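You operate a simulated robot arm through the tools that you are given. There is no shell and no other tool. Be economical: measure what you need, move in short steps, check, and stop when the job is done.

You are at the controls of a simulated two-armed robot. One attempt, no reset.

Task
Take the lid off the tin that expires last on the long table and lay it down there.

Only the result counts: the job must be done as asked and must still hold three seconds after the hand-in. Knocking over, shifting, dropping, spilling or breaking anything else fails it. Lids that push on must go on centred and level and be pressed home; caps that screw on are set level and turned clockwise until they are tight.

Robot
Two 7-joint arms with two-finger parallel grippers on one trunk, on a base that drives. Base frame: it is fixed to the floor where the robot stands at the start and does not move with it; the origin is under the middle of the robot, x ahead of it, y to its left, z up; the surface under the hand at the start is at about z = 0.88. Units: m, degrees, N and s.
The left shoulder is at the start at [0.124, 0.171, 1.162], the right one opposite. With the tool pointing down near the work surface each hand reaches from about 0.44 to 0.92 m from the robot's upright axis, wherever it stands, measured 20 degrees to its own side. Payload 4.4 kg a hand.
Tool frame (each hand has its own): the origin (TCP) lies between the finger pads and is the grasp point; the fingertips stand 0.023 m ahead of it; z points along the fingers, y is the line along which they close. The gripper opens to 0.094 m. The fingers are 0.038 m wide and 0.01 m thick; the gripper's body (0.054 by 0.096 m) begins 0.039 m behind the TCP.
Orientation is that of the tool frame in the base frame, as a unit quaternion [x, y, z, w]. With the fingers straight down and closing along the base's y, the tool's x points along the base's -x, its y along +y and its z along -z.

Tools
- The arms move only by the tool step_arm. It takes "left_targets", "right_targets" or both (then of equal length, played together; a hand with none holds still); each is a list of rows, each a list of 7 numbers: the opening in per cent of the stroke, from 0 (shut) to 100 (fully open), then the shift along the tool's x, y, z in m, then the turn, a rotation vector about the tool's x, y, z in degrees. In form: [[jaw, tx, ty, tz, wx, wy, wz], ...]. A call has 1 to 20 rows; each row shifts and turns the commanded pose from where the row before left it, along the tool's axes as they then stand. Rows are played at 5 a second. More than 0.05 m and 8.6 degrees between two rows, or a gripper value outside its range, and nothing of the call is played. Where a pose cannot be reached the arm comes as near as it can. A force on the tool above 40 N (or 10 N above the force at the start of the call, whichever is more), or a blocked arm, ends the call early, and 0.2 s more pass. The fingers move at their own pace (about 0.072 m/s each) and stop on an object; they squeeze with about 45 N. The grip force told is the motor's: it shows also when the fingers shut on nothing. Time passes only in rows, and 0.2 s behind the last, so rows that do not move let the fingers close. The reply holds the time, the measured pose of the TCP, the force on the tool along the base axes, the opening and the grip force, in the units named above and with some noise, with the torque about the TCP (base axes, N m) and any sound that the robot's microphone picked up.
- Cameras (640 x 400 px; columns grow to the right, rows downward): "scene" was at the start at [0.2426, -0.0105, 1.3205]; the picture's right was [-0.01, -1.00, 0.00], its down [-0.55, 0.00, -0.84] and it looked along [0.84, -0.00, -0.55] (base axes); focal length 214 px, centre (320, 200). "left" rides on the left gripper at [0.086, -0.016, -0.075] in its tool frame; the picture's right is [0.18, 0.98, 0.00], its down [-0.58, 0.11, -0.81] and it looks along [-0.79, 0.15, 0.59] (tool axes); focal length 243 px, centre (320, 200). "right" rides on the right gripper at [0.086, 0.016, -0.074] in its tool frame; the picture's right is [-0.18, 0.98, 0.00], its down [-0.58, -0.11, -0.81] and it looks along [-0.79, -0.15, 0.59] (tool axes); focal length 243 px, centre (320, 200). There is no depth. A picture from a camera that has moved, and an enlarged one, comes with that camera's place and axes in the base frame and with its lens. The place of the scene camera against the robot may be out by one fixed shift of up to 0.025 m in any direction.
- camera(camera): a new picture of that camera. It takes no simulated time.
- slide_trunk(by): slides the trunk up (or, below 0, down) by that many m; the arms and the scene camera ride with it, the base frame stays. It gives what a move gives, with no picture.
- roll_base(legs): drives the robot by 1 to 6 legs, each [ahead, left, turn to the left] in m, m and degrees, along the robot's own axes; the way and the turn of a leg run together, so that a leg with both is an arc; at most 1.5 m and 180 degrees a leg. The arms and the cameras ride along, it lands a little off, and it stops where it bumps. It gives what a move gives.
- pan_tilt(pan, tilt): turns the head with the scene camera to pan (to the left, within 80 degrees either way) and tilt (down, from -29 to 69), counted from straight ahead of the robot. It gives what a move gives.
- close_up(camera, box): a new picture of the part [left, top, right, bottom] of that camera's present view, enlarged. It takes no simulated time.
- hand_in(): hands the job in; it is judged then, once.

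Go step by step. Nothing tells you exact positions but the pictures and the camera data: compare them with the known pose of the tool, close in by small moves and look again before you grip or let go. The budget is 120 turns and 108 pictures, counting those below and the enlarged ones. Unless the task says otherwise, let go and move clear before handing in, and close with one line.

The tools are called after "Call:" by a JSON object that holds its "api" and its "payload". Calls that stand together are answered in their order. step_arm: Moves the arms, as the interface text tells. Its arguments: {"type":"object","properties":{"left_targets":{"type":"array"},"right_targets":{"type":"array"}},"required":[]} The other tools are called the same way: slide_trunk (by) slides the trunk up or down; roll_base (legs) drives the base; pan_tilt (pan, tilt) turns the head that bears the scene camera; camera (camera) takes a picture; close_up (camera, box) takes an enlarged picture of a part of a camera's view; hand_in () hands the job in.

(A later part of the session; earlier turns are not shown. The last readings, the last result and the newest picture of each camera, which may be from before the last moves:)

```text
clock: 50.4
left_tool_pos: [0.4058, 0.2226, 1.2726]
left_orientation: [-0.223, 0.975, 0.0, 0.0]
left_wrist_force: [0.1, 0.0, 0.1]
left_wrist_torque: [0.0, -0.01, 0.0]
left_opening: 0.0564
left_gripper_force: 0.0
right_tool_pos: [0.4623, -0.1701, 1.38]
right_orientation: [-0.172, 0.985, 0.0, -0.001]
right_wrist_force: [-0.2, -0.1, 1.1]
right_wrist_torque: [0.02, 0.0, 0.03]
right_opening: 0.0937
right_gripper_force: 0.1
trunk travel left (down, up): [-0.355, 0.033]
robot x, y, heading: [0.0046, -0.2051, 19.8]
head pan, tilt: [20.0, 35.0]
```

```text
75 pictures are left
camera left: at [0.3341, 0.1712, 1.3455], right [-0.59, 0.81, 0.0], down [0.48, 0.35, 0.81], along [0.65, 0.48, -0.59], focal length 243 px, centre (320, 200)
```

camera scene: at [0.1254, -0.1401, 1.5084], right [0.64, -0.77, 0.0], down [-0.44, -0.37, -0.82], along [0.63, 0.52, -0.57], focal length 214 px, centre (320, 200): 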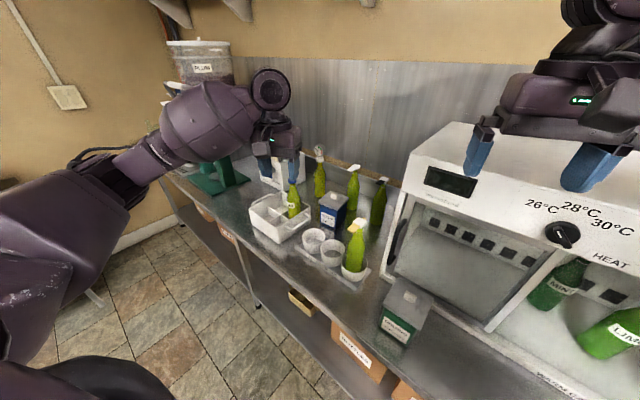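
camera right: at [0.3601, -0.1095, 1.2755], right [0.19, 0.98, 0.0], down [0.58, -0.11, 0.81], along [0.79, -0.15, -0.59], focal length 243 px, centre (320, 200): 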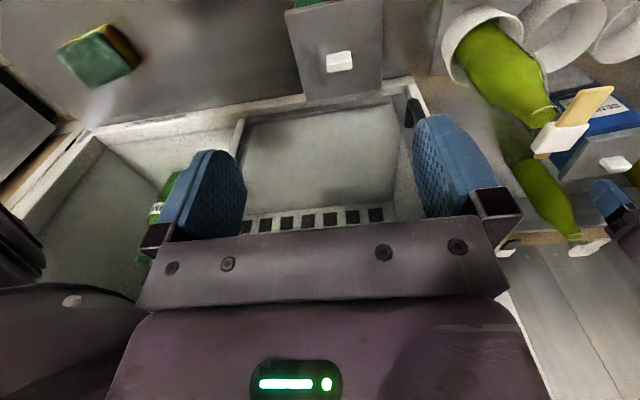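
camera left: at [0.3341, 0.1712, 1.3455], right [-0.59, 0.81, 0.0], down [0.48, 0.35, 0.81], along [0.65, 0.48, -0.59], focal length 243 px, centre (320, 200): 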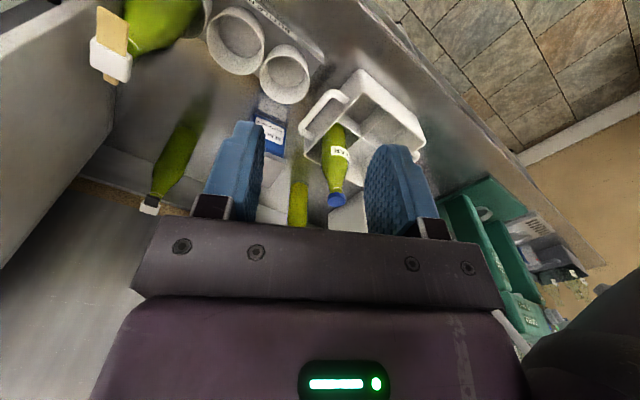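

I unwind the hand's yaw and move back above the tin, staying high, then come down to z≈1.11 and check clearances.

Call:
{"api": "step_arm", "payload": {"left_targets": [[60, 0, 0, 0, 0, 0, 7], [60, 0, 0, 0, 0, 0, 7], [60, 0, 0, 0, 0, 0, 6], [60, -0.0386, 0.004, 0, 0, 0, 0], [60, -0.0386, 0.004, 0, 0, 0, 0], [60, -0.0386, 0.004, 0, 0, 0, 0], [60, -0.0386, 0.004, 0, 0, 0, 0], [60, -0.0386, 0.004, 0, 0, 0, 0], [60, -0.0386, 0.004, 0, 0, 0, 0], [60, -0.0386, 0.004, 0, 0, 0, 0], [60, -0.0386, 0.004, 0, 0, 0, 0], [60, 0, 0, 0.04, 0, 0, 0], [60, 0, 0, 0.04, 0, 0, 0], [60, 0, 0, 0.04, 0, 0, 0], [60, 0, 0, 0.04, 0, 0, 0], [60, 0, 0, 0, 0, 0, 0]]}}

Call:
{"api": "camera", "payload": {"camera": "scene"}}

Call:
{"api": "camera", "payload": {"camera": "left"}}

```text
clock: 53.8
left_tool_pos: [0.6661, 0.2812, 1.1128]
left_orientation: [-0.05, 0.999, 0.0, 0.0]
left_wrist_force: [0.2, -0.2, -0.2]
left_wrist_torque: [0.01, -0.03, 0.0]
left_opening: 0.0564
left_gripper_force: 0.0
left hand out of reach, approached as far as the arm can: row 11, 15
right_tool_pos: [0.4609, -0.1681, 1.3801]
right_orientation: [-0.171, 0.985, 0.0, 0.0]
right_wrist_force: [0.6, 0.1, -0.6]
right_wrist_torque: [-0.02, -0.04, -0.01]
right_opening: 0.0941
right_gripper_force: 0.1
trunk travel left (down, up): [-0.355, 0.033]
robot x, y, heading: [0.0029, -0.2063, 19.4]
head pan, tilt: [20.0, 35.0]
```

```text
74 pictures are left
camera scene: at [0.1251, -0.1389, 1.5083], right [0.64, -0.77, 0.0], down [-0.44, -0.37, -0.82], along [0.63, 0.52, -0.57], focal length 214 px, centre (320, 200)
```

scene: 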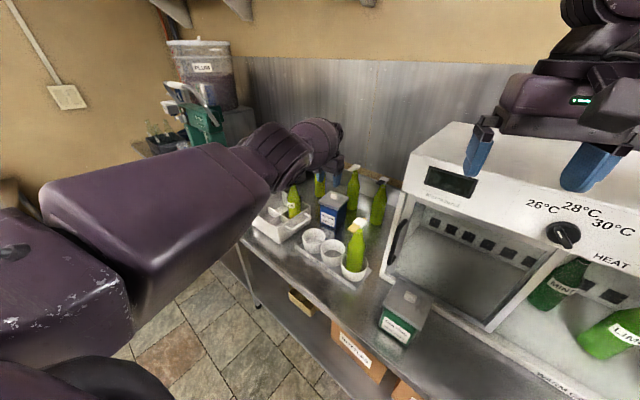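

```text
73 pictures are left
camera left: at [0.581, 0.257, 1.1863], right [-0.28, 0.96, 0.0], down [0.57, 0.17, 0.81], along [0.77, 0.23, -0.59], focal length 243 px, centre (320, 200)
```

left: 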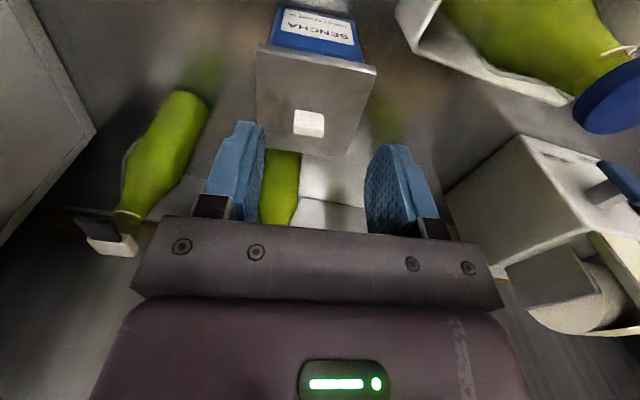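

The arm is stretched out with the trunk so high. I lift the hand 0.1, lower the trunk 0.1 to regain reach, then continue.

Call:
{"api": "step_arm", "payload": {"left_targets": [[60, 0, 0, -0.04, 0, 0, 0], [60, 0, 0, -0.04, 0, 0, 0], [60, 0, 0, -0.04, 0, 0, 0], [60, 0, 0, 0, 0, 0, 0]]}}

Call:
{"api": "slide_trunk", "payload": {"by": -0.1}}

Call:
{"api": "step_arm", "payload": {"left_targets": [[60, -0.022, 0.001, 0, 0, 0, 0], [60, -0.022, 0.001, 0, 0, 0, 0], [60, 0, 0, 0, 0, 0, 0]]}}

Call:
{"api": "camera", "payload": {"camera": "scene"}}

Call:
{"api": "camera", "payload": {"camera": "left"}}

```text
clock: 54.8
left_tool_pos: [0.6721, 0.2779, 1.2309]
left_orientation: [-0.049, 0.999, -0.001, -0.001]
left_wrist_force: [-0.5, 0.1, -0.4]
left_wrist_torque: [0.0, -0.01, 0.01]
left_opening: 0.0565
left_gripper_force: 0.2
left hand out of reach, approached as far as the arm can: row 1
right_tool_pos: [0.4619, -0.169, 1.3803]
right_orientation: [-0.171, 0.985, 0.001, -0.001]
right_wrist_force: [-0.3, 0.5, 0.1]
right_wrist_torque: [-0.06, -0.01, -0.02]
right_opening: 0.0942
right_gripper_force: 0.0
trunk travel left (down, up): [-0.355, 0.033]
robot x, y, heading: [0.0044, -0.2044, 19.7]
head pan, tilt: [20.0, 35.0]
```

```text
clock: 56.1
left_tool_pos: [0.6602, 0.2833, 1.0809]
left_orientation: [-0.048, 0.998, -0.014, -0.032]
left_wrist_force: [-0.1, 0.6, 0.1]
left_wrist_torque: [-0.01, 0.0, -0.02]
left_opening: 0.0565
left_gripper_force: 0.1
right_tool_pos: [0.433, -0.1691, 1.2947]
right_orientation: [-0.169, 0.985, -0.003, 0.015]
right_wrist_force: [0.4, -0.3, -0.4]
right_wrist_torque: [0.02, 0.0, 0.0]
right_opening: 0.0941
right_gripper_force: 0.1
trunk travel left (down, up): [-0.255, 0.133]
robot x, y, heading: [0.0041, -0.2042, 19.7]
head pan, tilt: [20.0, 35.0]
```

```text
clock: 57.1
left_tool_pos: [0.6646, 0.2736, 1.0722]
left_orientation: [-0.048, 0.998, -0.016, -0.036]
left_wrist_force: [0.9, 0.1, -0.9]
left_wrist_torque: [-0.01, 0.01, -0.02]
left_opening: 0.0567
left_gripper_force: 0.0
left hand out of reach, approached as far as the arm can: row 1, 2
right_tool_pos: [0.434, -0.1662, 1.2943]
right_orientation: [-0.168, 0.986, -0.002, 0.016]
right_wrist_force: [-0.4, -0.8, 0.6]
right_wrist_torque: [0.03, 0.0, 0.0]
right_opening: 0.0938
right_gripper_force: 0.1
trunk travel left (down, up): [-0.255, 0.133]
robot x, y, heading: [-0.0021, -0.2036, 19.7]
head pan, tilt: [20.0, 35.0]
stopped in row 3 (left hand): the arm was blocked; the commanded pose is now the measured one
```

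```text
72 pictures are left
camera scene: at [0.1257, -0.1243, 1.4065], right [0.64, -0.77, 0.02], down [-0.43, -0.37, -0.83], along [0.64, 0.52, -0.56], focal length 214 px, centre (320, 200)
```

scene: 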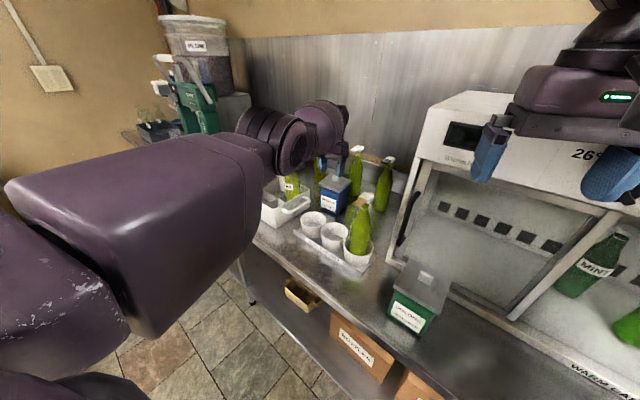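

```text
71 pictures are left
camera left: at [0.5851, 0.2519, 1.1524], right [-0.28, 0.96, -0.02], down [0.62, 0.19, 0.76], along [0.73, 0.2, -0.65], focal length 243 px, centre (320, 200)
```

left: 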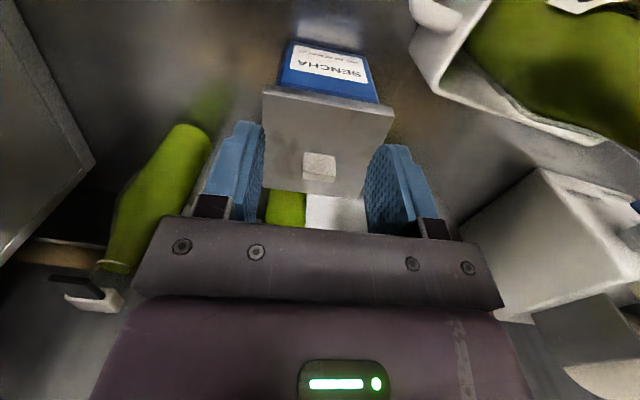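

Something is off: hand dropped more than the trunk moved and is slightly tilted, with the arm "blocked". I look closely before moving anything.

Call:
{"api": "close_up", "payload": {"camera": "scene", "box": [230, 90, 410, 270]}}

Call:
{"api": "camera", "payload": {"camera": "right"}}

Call:
{"api": "pan_tilt", "payload": {"pan": 60, "tilt": 40}}

Call:
{"api": "camera", "payload": {"camera": "scene"}}

```text
2.22 times, centred on (320, 180) of scene
camera zoom: at [0.1257, -0.1243, 1.4065], right [0.64, -0.77, 0.02], down [-0.43, -0.37, -0.83], along [0.64, 0.52, -0.56], focal length 477 px, centre (320, 244)
```

zoom: 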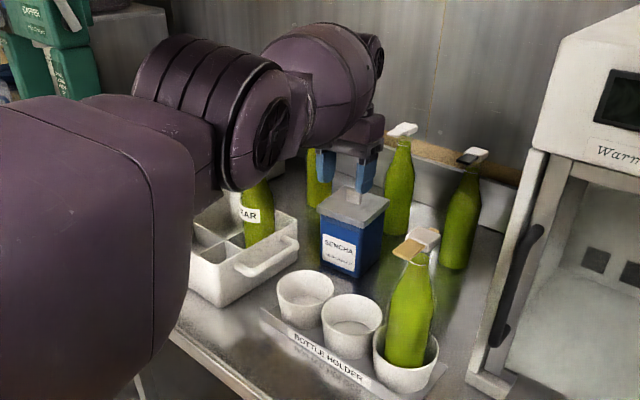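

```text
69 pictures are left
camera right: at [0.3445, -0.1802, 1.3656], right [-0.15, 0.99, 0.0], down [0.56, 0.09, 0.82], along [0.82, 0.12, -0.57], focal length 243 px, centre (320, 200)
```

right: 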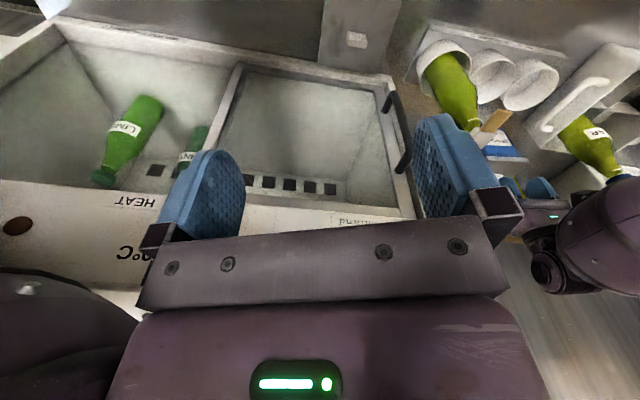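

```text
clock: 58.2
left_tool_pos: [0.6632, 0.274, 1.0775]
left_orientation: [-0.049, 0.998, -0.016, -0.032]
left_wrist_force: [0.3, -0.3, 0.1]
left_wrist_torque: [0.03, 0.02, 0.0]
left_opening: 0.0562
left_gripper_force: 0.1
right_tool_pos: [0.4355, -0.1676, 1.2942]
right_orientation: [-0.169, 0.985, -0.002, 0.015]
right_wrist_force: [0.1, 0.2, 0.9]
right_wrist_torque: [-0.03, -0.01, 0.02]
right_opening: 0.0941
right_gripper_force: 0.1
trunk travel left (down, up): [-0.255, 0.133]
robot x, y, heading: [0.0019, -0.203, 19.7]
head pan, tilt: [60.0, 40.0]
```

```text
68 pictures are left
camera scene: at [0.072, -0.0986, 1.3988], right [0.98, -0.18, 0.02], down [-0.1, -0.63, -0.77], along [0.15, 0.75, -0.64], focal length 214 px, centre (320, 200)
```

scene: 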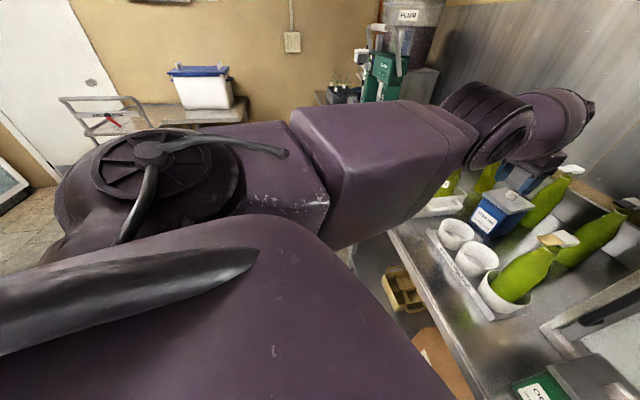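

Call:
{"api": "close_up", "payload": {"camera": "right", "box": [480, 80, 640, 300]}}

Call:
{"api": "close_up", "payload": {"camera": "scene", "box": [390, 80, 620, 260]}}

```text
1.82 times, centred on (560, 190) of right
camera zoom: at [0.3439, -0.1808, 1.3657], right [-0.15, 0.99, -0.01], down [0.56, 0.09, 0.82], along [0.81, 0.12, -0.57], focal length 441 px, centre (-116, 218)
```

zoom: 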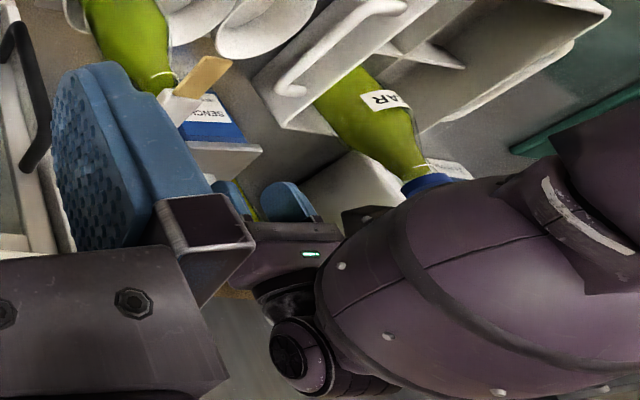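

```text
2.22 times, centred on (505, 170) of scene
camera zoom: at [0.072, -0.0986, 1.3988], right [0.98, -0.18, 0.02], down [-0.1, -0.63, -0.77], along [0.15, 0.75, -0.64], focal length 477 px, centre (-91, 267)
```

zoom: 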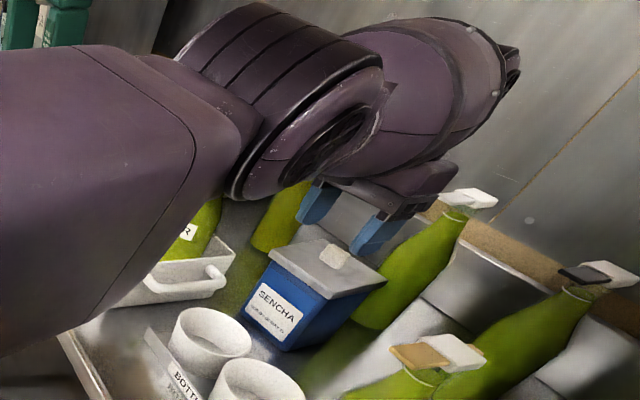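

The forearm seems to be resting on the Pear cap. I raise the trunk straight up to relieve it.

Call:
{"api": "slide_trunk", "payload": {"by": 0.1}}

Call:
{"api": "pan_tilt", "payload": {"pan": 20, "tilt": 35}}

Call:
{"api": "close_up", "payload": {"camera": "scene", "box": [230, 90, 410, 270]}}

Call:
{"api": "close_up", "payload": {"camera": "right", "box": [380, 0, 640, 300]}}

```text
clock: 59.5
left_tool_pos: [0.6792, 0.268, 1.2283]
left_orientation: [-0.05, 0.999, -0.001, -0.003]
left_wrist_force: [-0.3, 0.0, 0.4]
left_wrist_torque: [0.01, 0.03, -0.02]
left_opening: 0.0564
left_gripper_force: 0.1
right_tool_pos: [0.4644, -0.1704, 1.3814]
right_orientation: [-0.169, 0.986, 0.001, 0.002]
right_wrist_force: [0.1, -0.5, -0.8]
right_wrist_torque: [0.07, -0.04, -0.01]
right_opening: 0.0942
right_gripper_force: 0.1
trunk travel left (down, up): [-0.355, 0.033]
robot x, y, heading: [0.0017, -0.2034, 20.0]
head pan, tilt: [60.0, 40.0]
```

```text
clock: 60.6
left_tool_pos: [0.6764, 0.2676, 1.2314]
left_orientation: [-0.048, 0.999, -0.001, -0.001]
left_wrist_force: [0.3, -0.4, -0.2]
left_wrist_torque: [0.0, -0.01, -0.02]
left_opening: 0.0563
left_gripper_force: 0.1
right_tool_pos: [0.4617, -0.171, 1.3824]
right_orientation: [-0.169, 0.986, 0.001, 0.002]
right_wrist_force: [-0.1, -0.8, -0.9]
right_wrist_torque: [0.0, -0.01, -0.02]
right_opening: 0.0942
right_gripper_force: 0.0
trunk travel left (down, up): [-0.355, 0.033]
robot x, y, heading: [0.0056, -0.2089, 19.5]
head pan, tilt: [20.0, 35.0]
```

```text
2.22 times, centred on (320, 180) of scene
camera zoom: at [0.1249, -0.1403, 1.5084], right [0.64, -0.77, 0.0], down [-0.44, -0.37, -0.82], along [0.63, 0.52, -0.57], focal length 477 px, centre (320, 244)
```

zoom: 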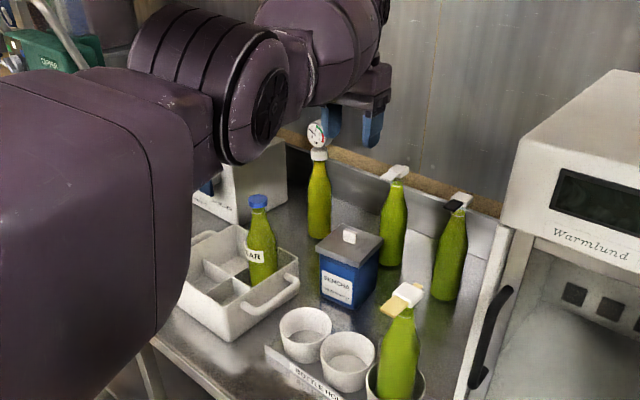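

```text
1.33 times, centred on (510, 150) of right
camera zoom: at [0.3732, -0.1844, 1.457], right [-0.16, 0.99, 0.0], down [0.58, 0.09, 0.81], along [0.8, 0.13, -0.59], focal length 324 px, centre (67, 267)
```

zoom: 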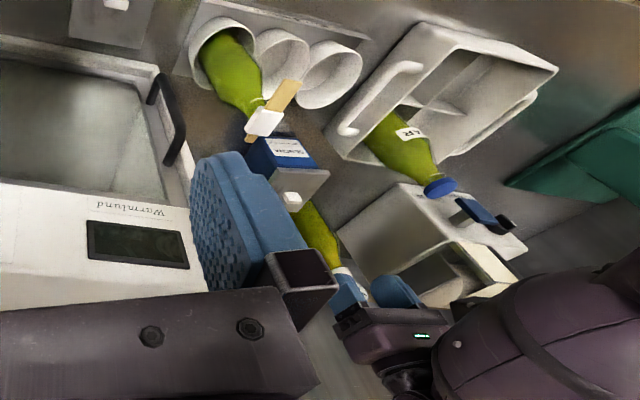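

Everything is still upright and in place (Pear cap where it was). The left forearm inherently passes over the Pear bottle; the right arm, from a base position further left, would come in between the Pear and holder bottles. I retract the left hand, straighten the base and drive left.

Call:
{"api": "step_arm", "payload": {"left_targets": [[60, 0, 0, -0.04, 0, 0, 0], [60, 0.045, 0, 0, 0, 0, 0], [60, 0.045, 0, 0, 0, 0, 0], [60, 0.045, 0, 0, 0, 0, 0], [60, 0.045, 0, 0, 0, 0, 0], [60, 0.045, 0, 0, 0, 0, 0], [60, 0, 0, 0, 0, 0, 0]]}}

Call:
{"api": "roll_base", "payload": {"legs": [[0, 0, -19.7]]}}

Call:
{"api": "pan_tilt", "payload": {"pan": 70, "tilt": 30}}

Call:
{"api": "camera", "payload": {"camera": "scene"}}

```text
clock: 62.2
left_tool_pos: [0.6514, 0.3194, 1.2933]
left_orientation: [-0.05, 0.999, -0.001, -0.003]
left_wrist_force: [0.2, 0.2, 0.0]
left_wrist_torque: [-0.07, 0.01, -0.01]
left_opening: 0.0564
left_gripper_force: 0.0
left hand out of reach, approached as far as the arm can: row 1, 2, 3, 4, 5, 6
right_tool_pos: [0.4622, -0.1708, 1.3826]
right_orientation: [-0.17, 0.985, 0.0, 0.002]
right_wrist_force: [-1.0, -0.5, 0.7]
right_wrist_torque: [0.03, -0.03, -0.01]
right_opening: 0.0941
right_gripper_force: 0.0
trunk travel left (down, up): [-0.355, 0.033]
robot x, y, heading: [0.0072, -0.2012, 19.5]
head pan, tilt: [20.0, 35.0]
```

```text
clock: 63.7
left_tool_pos: [0.7904, 0.0667, 1.293]
left_orientation: [0.125, 0.992, 0.0, -0.002]
left_wrist_force: [-0.3, 0.5, 0.0]
left_wrist_torque: [0.01, -0.01, 0.0]
left_opening: 0.0564
left_gripper_force: 0.1
right_tool_pos: [0.4457, -0.3299, 1.3837]
right_orientation: [0.004, 1.0, 0.0, 0.003]
right_wrist_force: [0.7, -0.7, 0.1]
right_wrist_torque: [0.03, 0.0, 0.01]
right_opening: 0.0937
right_gripper_force: 0.1
trunk travel left (down, up): [-0.355, 0.033]
robot x, y, heading: [0.004, -0.2078, -0.4]
head pan, tilt: [20.0, 35.0]
```

```text
clock: 64.8
left_tool_pos: [0.7906, 0.0679, 1.2941]
left_orientation: [0.125, 0.992, -0.001, -0.001]
left_wrist_force: [0.1, 0.2, 0.1]
left_wrist_torque: [0.03, 0.0, 0.03]
left_opening: 0.0563
left_gripper_force: 0.0
right_tool_pos: [0.4461, -0.3289, 1.3815]
right_orientation: [0.003, 1.0, 0.0, 0.003]
right_wrist_force: [-0.1, 0.1, 0.8]
right_wrist_torque: [-0.01, 0.0, 0.0]
right_opening: 0.0941
right_gripper_force: 0.0
trunk travel left (down, up): [-0.355, 0.033]
robot x, y, heading: [0.0034, -0.2028, -0.5]
head pan, tilt: [70.0, 30.0]
```

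```text
63 pictures are left
camera scene: at [0.0921, -0.1307, 1.5161], right [0.94, -0.35, 0.0], down [-0.17, -0.47, -0.87], along [0.3, 0.81, -0.5], focal length 214 px, centre (320, 200)
```

scene: 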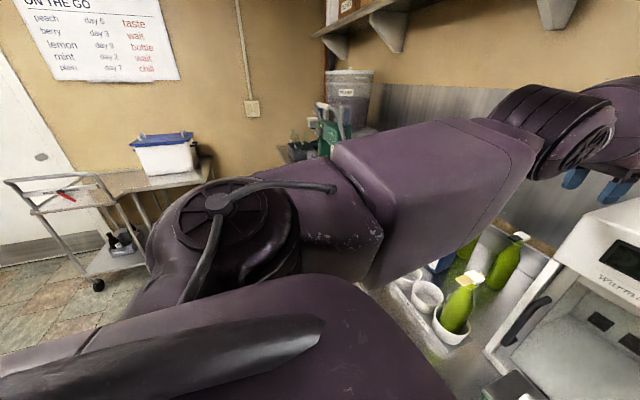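

The left hand did not retract (stretched configuration). It hangs clear at z 1.29; I retract it now in small steps.

Call:
{"api": "step_arm", "payload": {"left_targets": [[60, 0.03, 0, 0, 0, 0, 0], [60, 0.03, 0, 0, 0, 0, 0], [60, 0.03, 0, 0, 0, 0, 0], [60, 0.03, 0, 0, 0, 0, 0], [60, 0, 0, 0, 0, 0, 0]]}}

Call:
{"api": "camera", "payload": {"camera": "scene"}}

```text
clock: 66.0
left_tool_pos: [0.7852, 0.1024, 1.3071]
left_orientation: [0.124, 0.992, -0.001, -0.004]
left_wrist_force: [0.0, -0.1, 0.4]
left_wrist_torque: [-0.02, 0.02, 0.0]
left_opening: 0.0563
left_gripper_force: 0.1
left hand out of reach, approached as far as the arm can: row 1, 2, 3, 4
right_tool_pos: [0.4462, -0.3283, 1.3821]
right_orientation: [0.003, 1.0, 0.0, 0.002]
right_wrist_force: [0.1, -0.7, -0.7]
right_wrist_torque: [-0.02, 0.03, 0.03]
right_opening: 0.0939
right_gripper_force: 0.1
trunk travel left (down, up): [-0.355, 0.033]
robot x, y, heading: [0.0036, -0.2063, -0.3]
head pan, tilt: [70.0, 30.0]
```

```text
62 pictures are left
camera scene: at [0.0921, -0.1309, 1.5162], right [0.94, -0.35, 0.0], down [-0.17, -0.47, -0.87], along [0.3, 0.81, -0.5], focal length 214 px, centre (320, 200)
```

scene: 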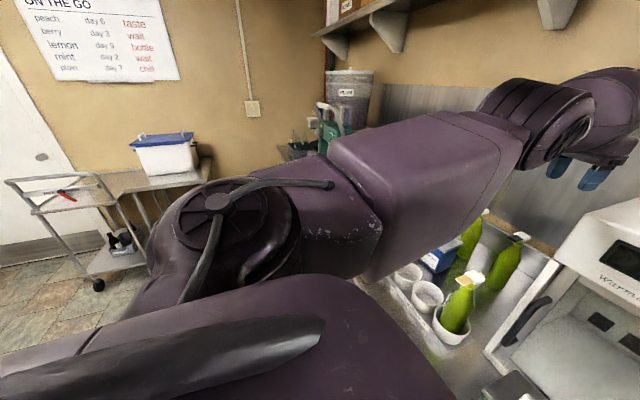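

Call:
{"api": "step_arm", "payload": {"left_targets": [[60, 0.045, 0, 0, 0, 0, 0], [60, 0.045, 0, 0, 0, 0, 0], [60, 0.045, 0, 0, 0, 0, 0], [60, 0.045, 0, 0, 0, 0, 0], [60, 0, 0, 0, 0, 0, 0], [60, 0, 0, 0, 0, 0, 0], [60, 0, 0, 0, 0, 0, 0]]}}

```text
clock: 67.7
left_tool_pos: [0.7718, 0.1729, 1.3347]
left_orientation: [0.124, 0.992, -0.001, -0.004]
left_wrist_force: [-0.3, 0.4, -0.4]
left_wrist_torque: [-0.02, -0.03, -0.01]
left_opening: 0.0564
left_gripper_force: 0.0
left hand out of reach, approached as far as the arm can: row 1, 2, 3, 4
right_tool_pos: [0.4474, -0.3284, 1.3839]
right_orientation: [0.004, 1.0, 0.0, 0.002]
right_wrist_force: [0.0, -0.1, 0.6]
right_wrist_torque: [0.06, 0.0, -0.02]
right_opening: 0.0938
right_gripper_force: 0.1
trunk travel left (down, up): [-0.355, 0.033]
robot x, y, heading: [0.0038, -0.2035, -0.5]
head pan, tilt: [70.0, 30.0]
```

The arm slides along its full-extension sphere. I try small wrist pitching with inward motion to unlock the elbow.

Call:
{"api": "step_arm", "payload": {"left_targets": [[60, 0.03, 0, 0, 0, 8, 0], [60, 0.03, 0, 0, 0, 8, 0], [60, 0.03, 0, 0, 0, 8, 0], [60, 0.03, 0, 0, 0, 0, 0], [60, 0, 0, 0, 0, 0, 0]]}}

```text
clock: 68.8
left_tool_pos: [0.7328, 0.1925, 1.3673]
left_orientation: [0.14, 0.983, 0.031, -0.112]
left_wrist_force: [0.5, 0.9, 0.5]
left_wrist_torque: [-0.02, 0.0, 0.0]
left_opening: 0.0564
left_gripper_force: 0.0
left hand out of reach, approached as far as the arm can: row 1, 2, 3, 4
right_tool_pos: [0.4474, -0.3286, 1.3813]
right_orientation: [0.004, 1.0, 0.0, 0.003]
right_wrist_force: [-0.1, -0.5, -0.2]
right_wrist_torque: [0.01, 0.01, 0.01]
right_opening: 0.094
right_gripper_force: 0.0
trunk travel left (down, up): [-0.355, 0.033]
robot x, y, heading: [0.0069, -0.2085, -0.5]
head pan, tilt: [70.0, 30.0]
```

Call:
{"api": "step_arm", "payload": {"left_targets": [[60, 0.02, 0, 0, 0, -8, 0], [60, 0.02, 0, 0, 0, -8, 0], [60, 0.03, 0, 0, 0, -8, 0], [60, 0.03, 0, 0, 0, 0, 0], [60, 0.03, 0, 0, 0, 0, 0], [60, 0, 0, 0, 0, 0, 0]]}}

Call:
{"api": "camera", "payload": {"camera": "scene"}}

```text
clock: 70.2
left_tool_pos: [0.7573, 0.2753, 1.3996]
left_orientation: [0.145, 0.985, 0.001, 0.096]
left_wrist_force: [-0.1, 0.6, -0.2]
left_wrist_torque: [0.0, -0.02, -0.02]
left_opening: 0.0562
left_gripper_force: 0.0
left hand out of reach, approached as far as the arm can: row 1, 2, 3, 4, 5
right_tool_pos: [0.447, -0.3284, 1.3835]
right_orientation: [0.003, 1.0, 0.0, 0.003]
right_wrist_force: [-0.1, -0.2, -0.1]
right_wrist_torque: [0.03, 0.0, 0.02]
right_opening: 0.0938
right_gripper_force: 0.1
trunk travel left (down, up): [-0.355, 0.033]
robot x, y, heading: [0.005, -0.207, -0.1]
head pan, tilt: [70.0, 30.0]
```

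```text
61 pictures are left
camera scene: at [0.0922, -0.1313, 1.5162], right [0.94, -0.35, 0.0], down [-0.17, -0.47, -0.87], along [0.3, 0.81, -0.5], focal length 214 px, centre (320, 200)
```

scene: 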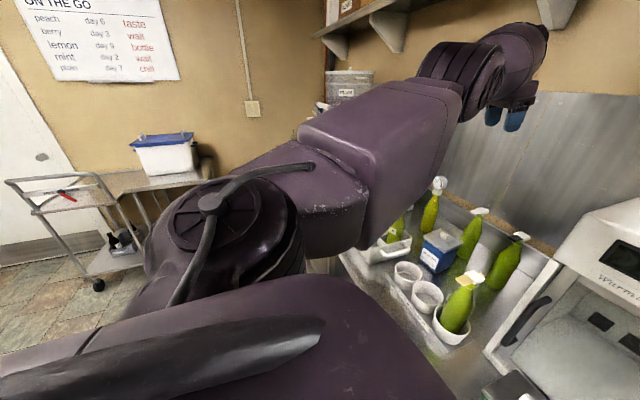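

Call:
{"api": "step_arm", "payload": {"left_targets": [[60, 0, 0, 0, 0, 8, 0], [60, 0, 0, 0, 0, 8, 0], [60, 0, 0, 0, 0, 8, 0], [60, 0, 0, 0, 0, 8, 0], [60, 0, 0, 0, 0, 0, 0]]}}

```text
clock: 71.5
left_tool_pos: [0.7108, 0.2607, 1.4041]
left_orientation: [0.144, 0.985, 0.032, -0.087]
left_wrist_force: [0.0, 0.5, 0.3]
left_wrist_torque: [0.01, 0.03, -0.01]
left_opening: 0.0565
left_gripper_force: 0.1
left hand out of reach, approached as far as the arm can: row 1, 2, 3, 4
right_tool_pos: [0.4465, -0.3273, 1.3836]
right_orientation: [0.003, 1.0, 0.0, 0.002]
right_wrist_force: [0.8, -0.3, 0.8]
right_wrist_torque: [0.03, 0.03, -0.01]
right_opening: 0.094
right_gripper_force: 0.0
trunk travel left (down, up): [-0.355, 0.033]
robot x, y, heading: [0.006, -0.2059, -0.4]
head pan, tilt: [70.0, 30.0]
```

Call:
{"api": "step_arm", "payload": {"left_targets": [[60, 0.02, 0, 0, 0, 0, 8], [60, 0.02, 0, 0, 0, 0, 8], [60, 0.02, 0, 0, 0, 0, 8], [60, 0.02, 0, 0, 0, 0, 8], [60, 0, 0, 0, 0, 0, 0]]}}

Call:
{"api": "camera", "payload": {"camera": "scene"}}

```text
clock: 72.7
left_tool_pos: [0.6844, 0.312, 1.4299]
left_orientation: [0.411, 0.907, 0.006, -0.093]
left_wrist_force: [0.2, 0.4, -0.3]
left_wrist_torque: [0.02, -0.02, -0.01]
left_opening: 0.0564
left_gripper_force: 0.0
left hand out of reach, approached as far as the arm can: row 1, 2, 3, 4
right_tool_pos: [0.4468, -0.3284, 1.3822]
right_orientation: [0.004, 1.0, 0.0, 0.002]
right_wrist_force: [0.3, -0.2, 0.0]
right_wrist_torque: [0.04, -0.01, -0.02]
right_opening: 0.094
right_gripper_force: 0.1
trunk travel left (down, up): [-0.355, 0.033]
robot x, y, heading: [0.0054, -0.2044, -0.6]
head pan, tilt: [70.0, 30.0]
```

```text
60 pictures are left
camera scene: at [0.0923, -0.1312, 1.5161], right [0.94, -0.35, 0.0], down [-0.17, -0.47, -0.87], along [0.3, 0.81, -0.5], focal length 214 px, centre (320, 200)
```

scene: 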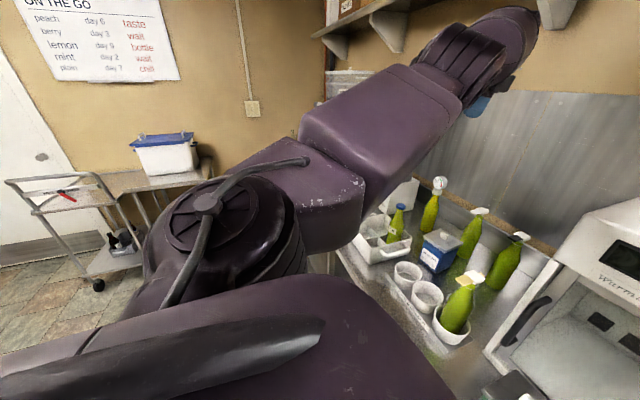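

The elbow should unbend up-and-inward; I try moving the hand to the right and slightly back, which should let the elbow fold.

Call:
{"api": "step_arm", "payload": {"left_targets": [[60, -0.018, -0.038, -0.01, 0, 0, 0], [60, -0.018, -0.038, -0.01, 0, 0, 0], [60, -0.018, -0.038, -0.01, 0, 0, 0], [60, -0.018, -0.038, -0.01, 0, 0, 0], [60, 0, 0, 0, 0, 0, 0]]}}

Call:
{"api": "camera", "payload": {"camera": "scene"}}

```text
clock: 73.8
left_tool_pos: [0.6975, 0.252, 1.461]
left_orientation: [0.409, 0.908, 0.004, -0.093]
left_wrist_force: [0.1, 1.7, -0.2]
left_wrist_torque: [-0.05, 0.02, 0.03]
left_opening: 0.0564
left_gripper_force: 0.0
left hand out of reach, approached as far as the arm can: row 1, 2, 3, 4
right_tool_pos: [0.4469, -0.3254, 1.3829]
right_orientation: [0.003, 1.0, 0.0, 0.003]
right_wrist_force: [-0.2, 0.4, -0.2]
right_wrist_torque: [-0.03, 0.0, -0.01]
right_opening: 0.094
right_gripper_force: 0.0
trunk travel left (down, up): [-0.355, 0.033]
robot x, y, heading: [0.0068, -0.206, -0.2]
head pan, tilt: [70.0, 30.0]
```

```text
59 pictures are left
camera scene: at [0.0928, -0.1281, 1.5159], right [0.94, -0.35, 0.0], down [-0.17, -0.47, -0.86], along [0.3, 0.81, -0.5], focal length 214 px, centre (320, 200)
```

scene: 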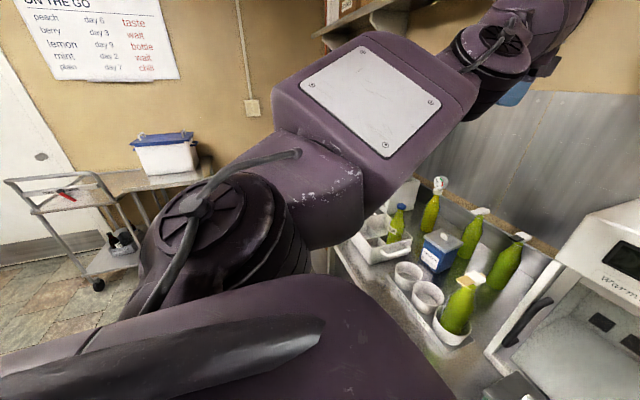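

I back the base away from the table so the arm can be unlocked in free space.

Call:
{"api": "roll_base", "payload": {"legs": [[-0.6, 0, 0]]}}

Call:
{"api": "step_arm", "payload": {"left_targets": [[60, -0.018, -0.038, 0.01, 0, 0, 0], [60, -0.018, -0.038, 0.01, 0, 0, 0], [60, -0.018, -0.038, 0.01, 0, 0, 0], [60, 0.02, -0.038, 0.03, 0, 0, 0], [60, 0.02, -0.038, 0.03, 0, 0, 0], [60, 0.02, -0.038, 0.03, 0, 0, 0], [60, 0, 0, 0, 0, 0, 0]]}}

Call:
{"api": "camera", "payload": {"camera": "scene"}}

```text
clock: 77.3
left_tool_pos: [0.0943, 0.25, 1.4617]
left_orientation: [0.411, 0.907, 0.008, -0.093]
left_wrist_force: [0.2, -0.1, 1.1]
left_wrist_torque: [-0.03, 0.0, -0.02]
left_opening: 0.0563
left_gripper_force: 0.1
right_tool_pos: [-0.1583, -0.3262, 1.3828]
right_orientation: [0.005, 1.0, 0.0, 0.004]
right_wrist_force: [-0.5, -0.7, -0.5]
right_wrist_torque: [0.02, -0.01, -0.02]
right_opening: 0.094
right_gripper_force: 0.0
trunk travel left (down, up): [-0.355, 0.033]
robot x, y, heading: [-0.6013, -0.203, -0.5]
head pan, tilt: [70.0, 30.0]
```

```text
refused: row 4 steps farther than a row can; nothing moved
```

```text
58 pictures are left
camera scene: at [-0.5125, -0.1271, 1.5162], right [0.94, -0.35, 0.0], down [-0.17, -0.47, -0.87], along [0.3, 0.81, -0.5], focal length 214 px, centre (320, 200)
```

scene: 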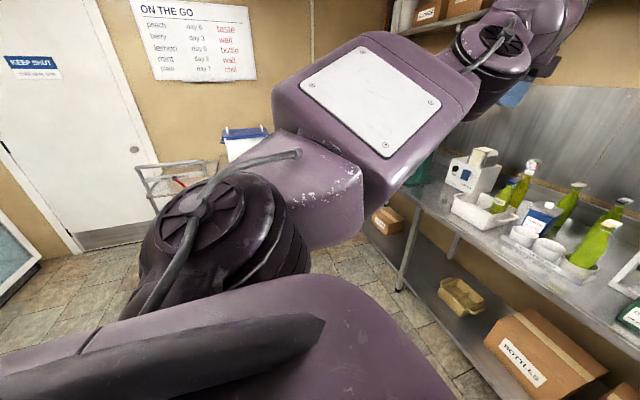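

Call:
{"api": "step_arm", "payload": {"left_targets": [[60, -0.02, -0.03, 0.02, 0, 0, 0], [60, -0.02, -0.03, 0.02, 0, 0, 0], [60, -0.02, -0.03, 0.02, 0, 0, 0], [60, -0.02, -0.03, 0.02, 0, 0, 0], [60, -0.02, -0.03, 0.02, 0, 0, 0], [60, -0.02, -0.03, 0.02, 0, 0, 0], [60, -0.01, -0.03, 0.02, 0, 0, -8], [60, 0, -0.03, 0.02, 0, 0, -8], [60, 0, 0, 0, 0, 0, 0]]}}

Call:
{"api": "camera", "payload": {"camera": "scene"}}

```text
clock: 79.3
left_tool_pos: [-0.0252, 0.005, 1.2958]
left_orientation: [0.281, 0.955, 0.02, -0.09]
left_wrist_force: [0.1, -0.2, -0.2]
left_wrist_torque: [0.0, 0.0, -0.01]
left_opening: 0.0564
left_gripper_force: 0.0
right_tool_pos: [-0.1577, -0.3262, 1.3835]
right_orientation: [0.006, 1.0, 0.0, 0.003]
right_wrist_force: [0.5, 1.1, 0.7]
right_wrist_torque: [0.02, 0.0, -0.01]
right_opening: 0.094
right_gripper_force: 0.0
trunk travel left (down, up): [-0.355, 0.033]
robot x, y, heading: [-0.5987, -0.2, -0.5]
head pan, tilt: [70.0, 30.0]
```

```text
57 pictures are left
camera scene: at [-0.5121, -0.1272, 1.5162], right [0.94, -0.35, 0.0], down [-0.17, -0.47, -0.87], along [0.3, 0.81, -0.5], focal length 214 px, centre (320, 200)
```

scene: 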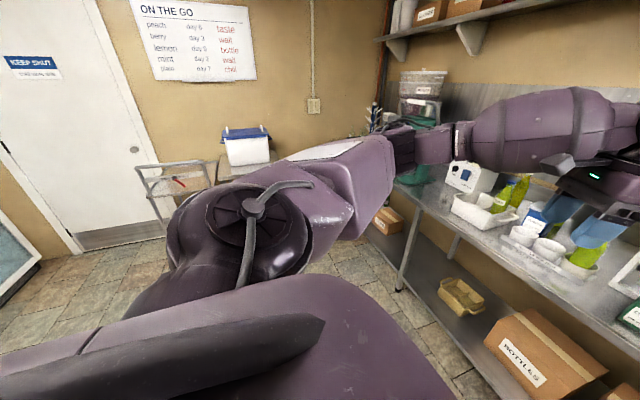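

Unlocked. I bring the left hand back to a tucked, upright pose, then lower the trunk by 0.1 while away from the table.

Call:
{"api": "step_arm", "payload": {"left_targets": [[60, 0.037, -0.011, -0.01, 0, -2.6, -8], [60, 0.037, -0.008, -0.01, 0, -2.6, -8], [60, 0.037, 0, -0.01, 0, -2.6, -8], [60, 0.037, 0.01, -0.01, 0, -2.6, -8], [60, 0, 0, 0, 0, 0, 0]]}}

Call:
{"api": "slide_trunk", "payload": {"by": -0.1}}

Call:
{"api": "camera", "payload": {"camera": "scene"}}

```text
clock: 80.5
left_tool_pos: [-0.1603, 0.0454, 1.3539]
left_orientation: [0.008, 1.0, 0.018, 0.004]
left_wrist_force: [0.8, -0.1, -0.7]
left_wrist_torque: [0.02, 0.02, 0.02]
left_opening: 0.0569
left_gripper_force: 0.2
right_tool_pos: [-0.1569, -0.3267, 1.3822]
right_orientation: [0.005, 1.0, 0.0, 0.001]
right_wrist_force: [-0.3, 0.4, -0.1]
right_wrist_torque: [0.03, 0.05, 0.02]
right_opening: 0.0937
right_gripper_force: 0.1
trunk travel left (down, up): [-0.355, 0.033]
robot x, y, heading: [-0.6023, -0.2017, -0.5]
head pan, tilt: [70.0, 30.0]
```

```text
clock: 81.8
left_tool_pos: [-0.1645, 0.0476, 1.2555]
left_orientation: [0.007, 1.0, 0.019, 0.005]
left_wrist_force: [-1.1, -0.6, 0.0]
left_wrist_torque: [-0.02, 0.0, 0.0]
left_opening: 0.0566
left_gripper_force: 0.0
right_tool_pos: [-0.1592, -0.326, 1.2846]
right_orientation: [0.004, 1.0, 0.0, 0.003]
right_wrist_force: [-0.4, -0.1, 0.1]
right_wrist_torque: [0.01, 0.01, -0.01]
right_opening: 0.0941
right_gripper_force: 0.0
trunk travel left (down, up): [-0.255, 0.133]
robot x, y, heading: [-0.6017, -0.1969, -0.5]
head pan, tilt: [70.0, 30.0]
```

```text
56 pictures are left
camera scene: at [-0.4822, -0.1274, 1.4127], right [0.94, -0.35, 0.0], down [-0.17, -0.47, -0.87], along [0.3, 0.81, -0.5], focal length 214 px, centre (320, 200)
```

scene: 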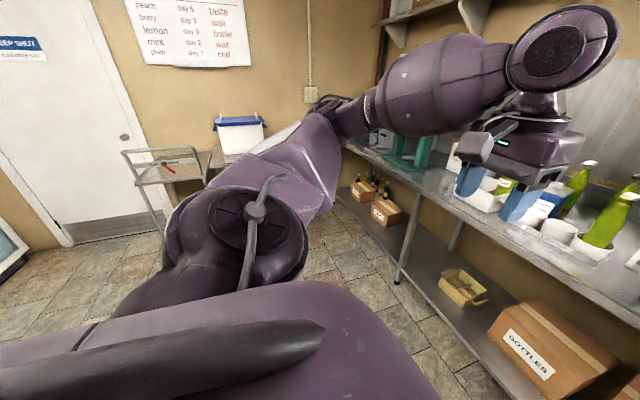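

I strafe left 0.76 m, check the view ahead, before driving up to the table.

Call:
{"api": "roll_base", "payload": {"legs": [[0, 0.76, 0.5]]}}

Call:
{"api": "pan_tilt", "payload": {"pan": 0, "tilt": 30}}

Call:
{"api": "camera", "payload": {"camera": "scene"}}

Call:
{"api": "pan_tilt", "payload": {"pan": 60, "tilt": 30}}

Call:
{"api": "camera", "payload": {"camera": "scene"}}

```text
clock: 88.9
left_tool_pos: [-0.1625, 0.8124, 1.2537]
left_orientation: [0.005, 1.0, 0.018, 0.004]
left_wrist_force: [0.0, 0.3, 0.3]
left_wrist_torque: [0.03, 0.01, -0.01]
left_opening: 0.0564
left_gripper_force: 0.2
right_tool_pos: [-0.1549, 0.4384, 1.2824]
right_orientation: [0.002, 1.0, 0.0, 0.003]
right_wrist_force: [0.7, 0.2, 0.9]
right_wrist_torque: [0.0, 0.02, -0.01]
right_opening: 0.0939
right_gripper_force: 0.0
trunk travel left (down, up): [-0.255, 0.133]
robot x, y, heading: [-0.5977, 0.5623, 0.0]
head pan, tilt: [70.0, 30.0]
```

```text
clock: 90.3
left_tool_pos: [-0.1613, 0.8119, 1.2542]
left_orientation: [0.006, 1.0, 0.018, 0.004]
left_wrist_force: [-0.1, 0.8, 0.3]
left_wrist_torque: [0.0, -0.01, 0.02]
left_opening: 0.0563
left_gripper_force: 0.1
right_tool_pos: [-0.1543, 0.4378, 1.2833]
right_orientation: [0.002, 1.0, 0.0, 0.003]
right_wrist_force: [-0.2, 0.2, 0.1]
right_wrist_torque: [0.0, 0.01, -0.01]
right_opening: 0.094
right_gripper_force: 0.1
trunk travel left (down, up): [-0.255, 0.133]
robot x, y, heading: [-0.5969, 0.5587, 0.1]
head pan, tilt: [0.0, 30.0]
```

```text
55 pictures are left
camera scene: at [-0.4185, 0.55, 1.4123], right [0.0, -1.0, 0.0], down [-0.5, 0.0, -0.87], along [0.87, 0.0, -0.5], focal length 214 px, centre (320, 200)
```

scene: 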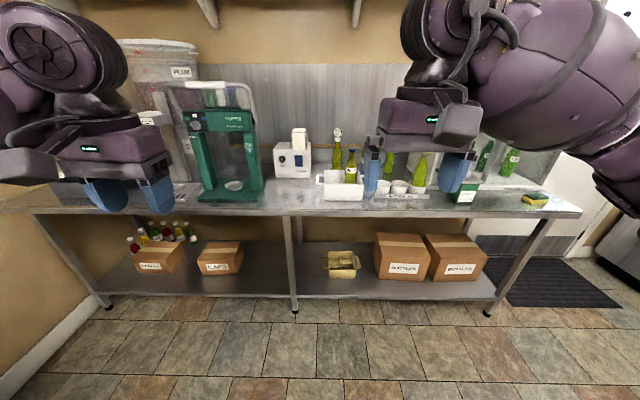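

```text
clock: 91.6
left_tool_pos: [-0.1609, 0.8121, 1.2539]
left_orientation: [0.004, 1.0, 0.019, 0.004]
left_wrist_force: [0.2, -0.5, -0.2]
left_wrist_torque: [0.0, 0.02, -0.02]
left_opening: 0.0563
left_gripper_force: 0.1
right_tool_pos: [-0.1542, 0.439, 1.2829]
right_orientation: [0.002, 1.0, 0.0, 0.003]
right_wrist_force: [0.0, 0.9, 0.2]
right_wrist_torque: [0.01, 0.0, 0.0]
right_opening: 0.0938
right_gripper_force: 0.1
trunk travel left (down, up): [-0.255, 0.133]
robot x, y, heading: [-0.5995, 0.5602, -0.4]
head pan, tilt: [60.0, 30.0]
```

```text
54 pictures are left
camera scene: at [-0.4635, 0.6283, 1.4123], right [0.86, -0.5, 0.0], down [-0.25, -0.43, -0.87], along [0.43, 0.75, -0.5], focal length 214 px, centre (320, 200)
```

scene: 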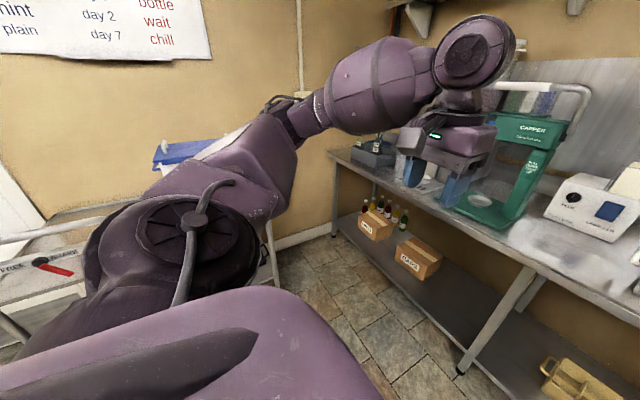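

The capper frame stands near the left hand's path, so I shift the base right slightly (y≈0.50), tuck the left hand back a little, and then drive up.

Call:
{"api": "step_arm", "payload": {"left_targets": [[60, 0.03, -0.03, -0.02, 0, 0, 0], [60, 0.02, -0.03, -0.02, 0, 0, 0], [60, 0, 0, 0, 0, 0, 0]]}}

Call:
{"api": "roll_base", "payload": {"legs": [[0, -0.06, 0.4], [0.5, 0, 0]]}}

Call:
{"api": "pan_tilt", "payload": {"pan": 0, "tilt": 35}}

Call:
{"api": "camera", "payload": {"camera": "scene"}}

Call:
{"api": "camera", "payload": {"camera": "right"}}

```text
clock: 92.4
left_tool_pos: [-0.211, 0.7523, 1.2912]
left_orientation: [0.007, 1.0, 0.018, 0.003]
left_wrist_force: [0.3, 1.0, 0.4]
left_wrist_torque: [0.0, 0.01, 0.0]
left_opening: 0.0565
left_gripper_force: 0.2
right_tool_pos: [-0.1532, 0.4384, 1.2833]
right_orientation: [0.002, 1.0, 0.0, 0.002]
right_wrist_force: [0.3, 0.3, -0.7]
right_wrist_torque: [0.0, -0.01, -0.04]
right_opening: 0.0943
right_gripper_force: 0.1
trunk travel left (down, up): [-0.255, 0.133]
robot x, y, heading: [-0.5952, 0.5609, -0.2]
head pan, tilt: [60.0, 30.0]
```

```text
clock: 96.1
left_tool_pos: [0.2858, 0.6979, 1.2916]
left_orientation: [0.0, 1.0, 0.019, 0.004]
left_wrist_force: [-0.3, -0.2, -0.5]
left_wrist_torque: [-0.02, 0.0, 0.03]
left_opening: 0.0565
left_gripper_force: 0.0
right_tool_pos: [0.3464, 0.386, 1.2824]
right_orientation: [-0.002, 1.0, 0.0, 0.003]
right_wrist_force: [-0.6, -0.6, 0.2]
right_wrist_torque: [0.01, 0.01, 0.0]
right_opening: 0.0941
right_gripper_force: 0.1
trunk travel left (down, up): [-0.255, 0.133]
robot x, y, heading: [-0.1013, 0.5066, 0.3]
head pan, tilt: [60.0, 30.0]
```

```text
clock: 97.4
left_tool_pos: [0.286, 0.7003, 1.2913]
left_orientation: [0.001, 1.0, 0.018, 0.004]
left_wrist_force: [0.1, 1.3, -0.2]
left_wrist_torque: [-0.02, 0.0, 0.03]
left_opening: 0.0562
left_gripper_force: 0.1
right_tool_pos: [0.3454, 0.3853, 1.2831]
right_orientation: [-0.002, 1.0, 0.0, 0.002]
right_wrist_force: [-0.2, -0.4, 0.3]
right_wrist_torque: [-0.02, 0.02, 0.02]
right_opening: 0.0938
right_gripper_force: 0.1
trunk travel left (down, up): [-0.255, 0.133]
robot x, y, heading: [-0.098, 0.5057, 0.3]
head pan, tilt: [0.0, 35.0]
```

```text
53 pictures are left
camera scene: at [0.0775, 0.4949, 1.4045], right [0.01, -1.0, 0.0], down [-0.57, 0.0, -0.82], along [0.82, 0.01, -0.57], focal length 214 px, centre (320, 200)
```

scene: 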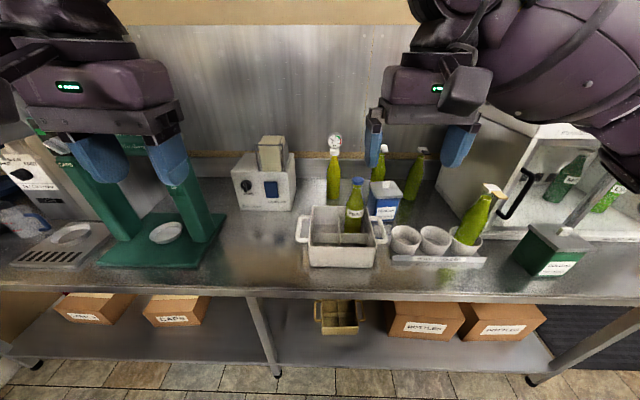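

```text
52 pictures are left
camera right: at [0.2573, 0.401, 1.3569], right [0.18, 0.98, 0.0], down [0.58, -0.11, 0.81], along [0.8, -0.14, -0.59], focal length 243 px, centre (320, 200)
```

right: 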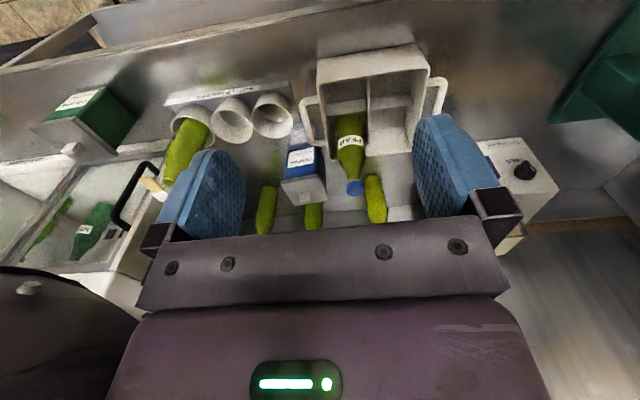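

The table has a clear spot between labeller and capper (≈(0.53, 0.68)), good for laying the lid. I drive 0.1 m closer and bring the right hand over the tin, high.

Call:
{"api": "roll_base", "payload": {"legs": [[0.1, 0, 0]]}}

Call:
{"api": "step_arm", "payload": {"right_targets": [[60, -0.03, -0.03, 0, 0, 0, -5.5], [60, -0.03, -0.03, 0, 0, 0, 0], [60, -0.035, -0.025, 0, 0, 0, 0], [60, -0.04, -0.007, 0, 0, 0, 0], [60, -0.04, 0, 0, 0, 0, 0], [60, -0.03, 0, 0, 0, 0, 0], [60, -0.03, 0, 0, 0, 0, 0], [60, 0, 0, 0, 0, 0, 0]]}}

Call:
{"api": "pan_tilt", "payload": {"pan": -20, "tilt": 35}}

Call:
{"api": "camera", "payload": {"camera": "scene"}}

Call:
{"api": "camera", "payload": {"camera": "right"}}

```text
clock: 98.6
left_tool_pos: [0.3831, 0.6988, 1.2911]
left_orientation: [0.0, 1.0, 0.018, 0.003]
left_wrist_force: [0.4, -0.7, 0.3]
left_wrist_torque: [0.01, -0.02, 0.02]
left_opening: 0.0563
left_gripper_force: 0.0
right_tool_pos: [0.4445, 0.3856, 1.2838]
right_orientation: [-0.003, 1.0, 0.0, 0.003]
right_wrist_force: [0.2, 0.0, -0.9]
right_wrist_torque: [0.02, 0.01, 0.0]
right_opening: 0.094
right_gripper_force: 0.1
trunk travel left (down, up): [-0.255, 0.133]
robot x, y, heading: [-0.002, 0.5017, 0.4]
head pan, tilt: [0.0, 35.0]
```

```text
clock: 100.4
left_tool_pos: [0.3842, 0.6995, 1.2919]
left_orientation: [0.001, 1.0, 0.019, 0.004]
left_wrist_force: [-0.8, -0.7, -0.5]
left_wrist_torque: [-0.01, -0.02, 0.01]
left_opening: 0.0566
left_gripper_force: 0.0
right_tool_pos: [0.6838, 0.3152, 1.2846]
right_orientation: [-0.05, 0.999, 0.0, 0.003]
right_wrist_force: [-0.1, 0.5, -0.2]
right_wrist_torque: [0.02, 0.01, -0.01]
right_opening: 0.056
right_gripper_force: 0.1
trunk travel left (down, up): [-0.255, 0.133]
robot x, y, heading: [-0.0035, 0.5047, 0.6]
head pan, tilt: [0.0, 35.0]
```

```text
clock: 101.2
left_tool_pos: [0.3826, 0.6991, 1.2914]
left_orientation: [0.001, 1.0, 0.018, 0.005]
left_wrist_force: [-0.1, -0.1, 0.0]
left_wrist_torque: [0.01, -0.03, 0.0]
left_opening: 0.0563
left_gripper_force: 0.0
right_tool_pos: [0.6842, 0.3133, 1.2839]
right_orientation: [-0.051, 0.999, 0.001, 0.003]
right_wrist_force: [0.3, 0.1, 0.0]
right_wrist_torque: [-0.04, 0.01, -0.02]
right_opening: 0.0566
right_gripper_force: 0.1
trunk travel left (down, up): [-0.255, 0.133]
robot x, y, heading: [0.0012, 0.5063, 0.2]
head pan, tilt: [-20.0, 35.0]
```

```text
51 pictures are left
camera scene: at [0.1712, 0.4656, 1.4045], right [-0.33, -0.94, 0.0], down [-0.54, 0.19, -0.82], along [0.77, -0.27, -0.57], focal length 214 px, centre (320, 200)
```

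scene: 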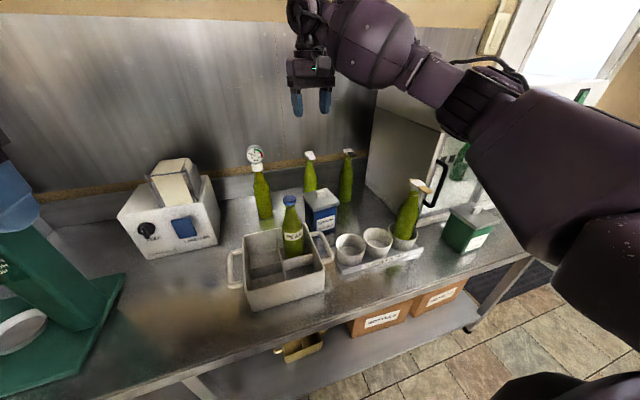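

```text
50 pictures are left
camera right: at [0.5948, 0.3217, 1.358], right [0.08, 1.0, 0.0], down [0.58, -0.05, 0.81], along [0.81, -0.07, -0.59], focal length 243 px, centre (320, 200)
```

right: 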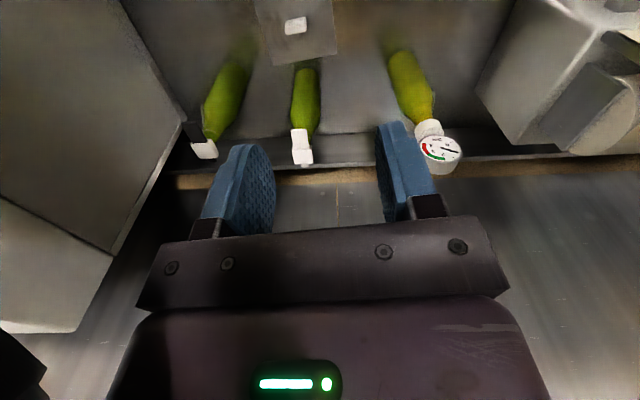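

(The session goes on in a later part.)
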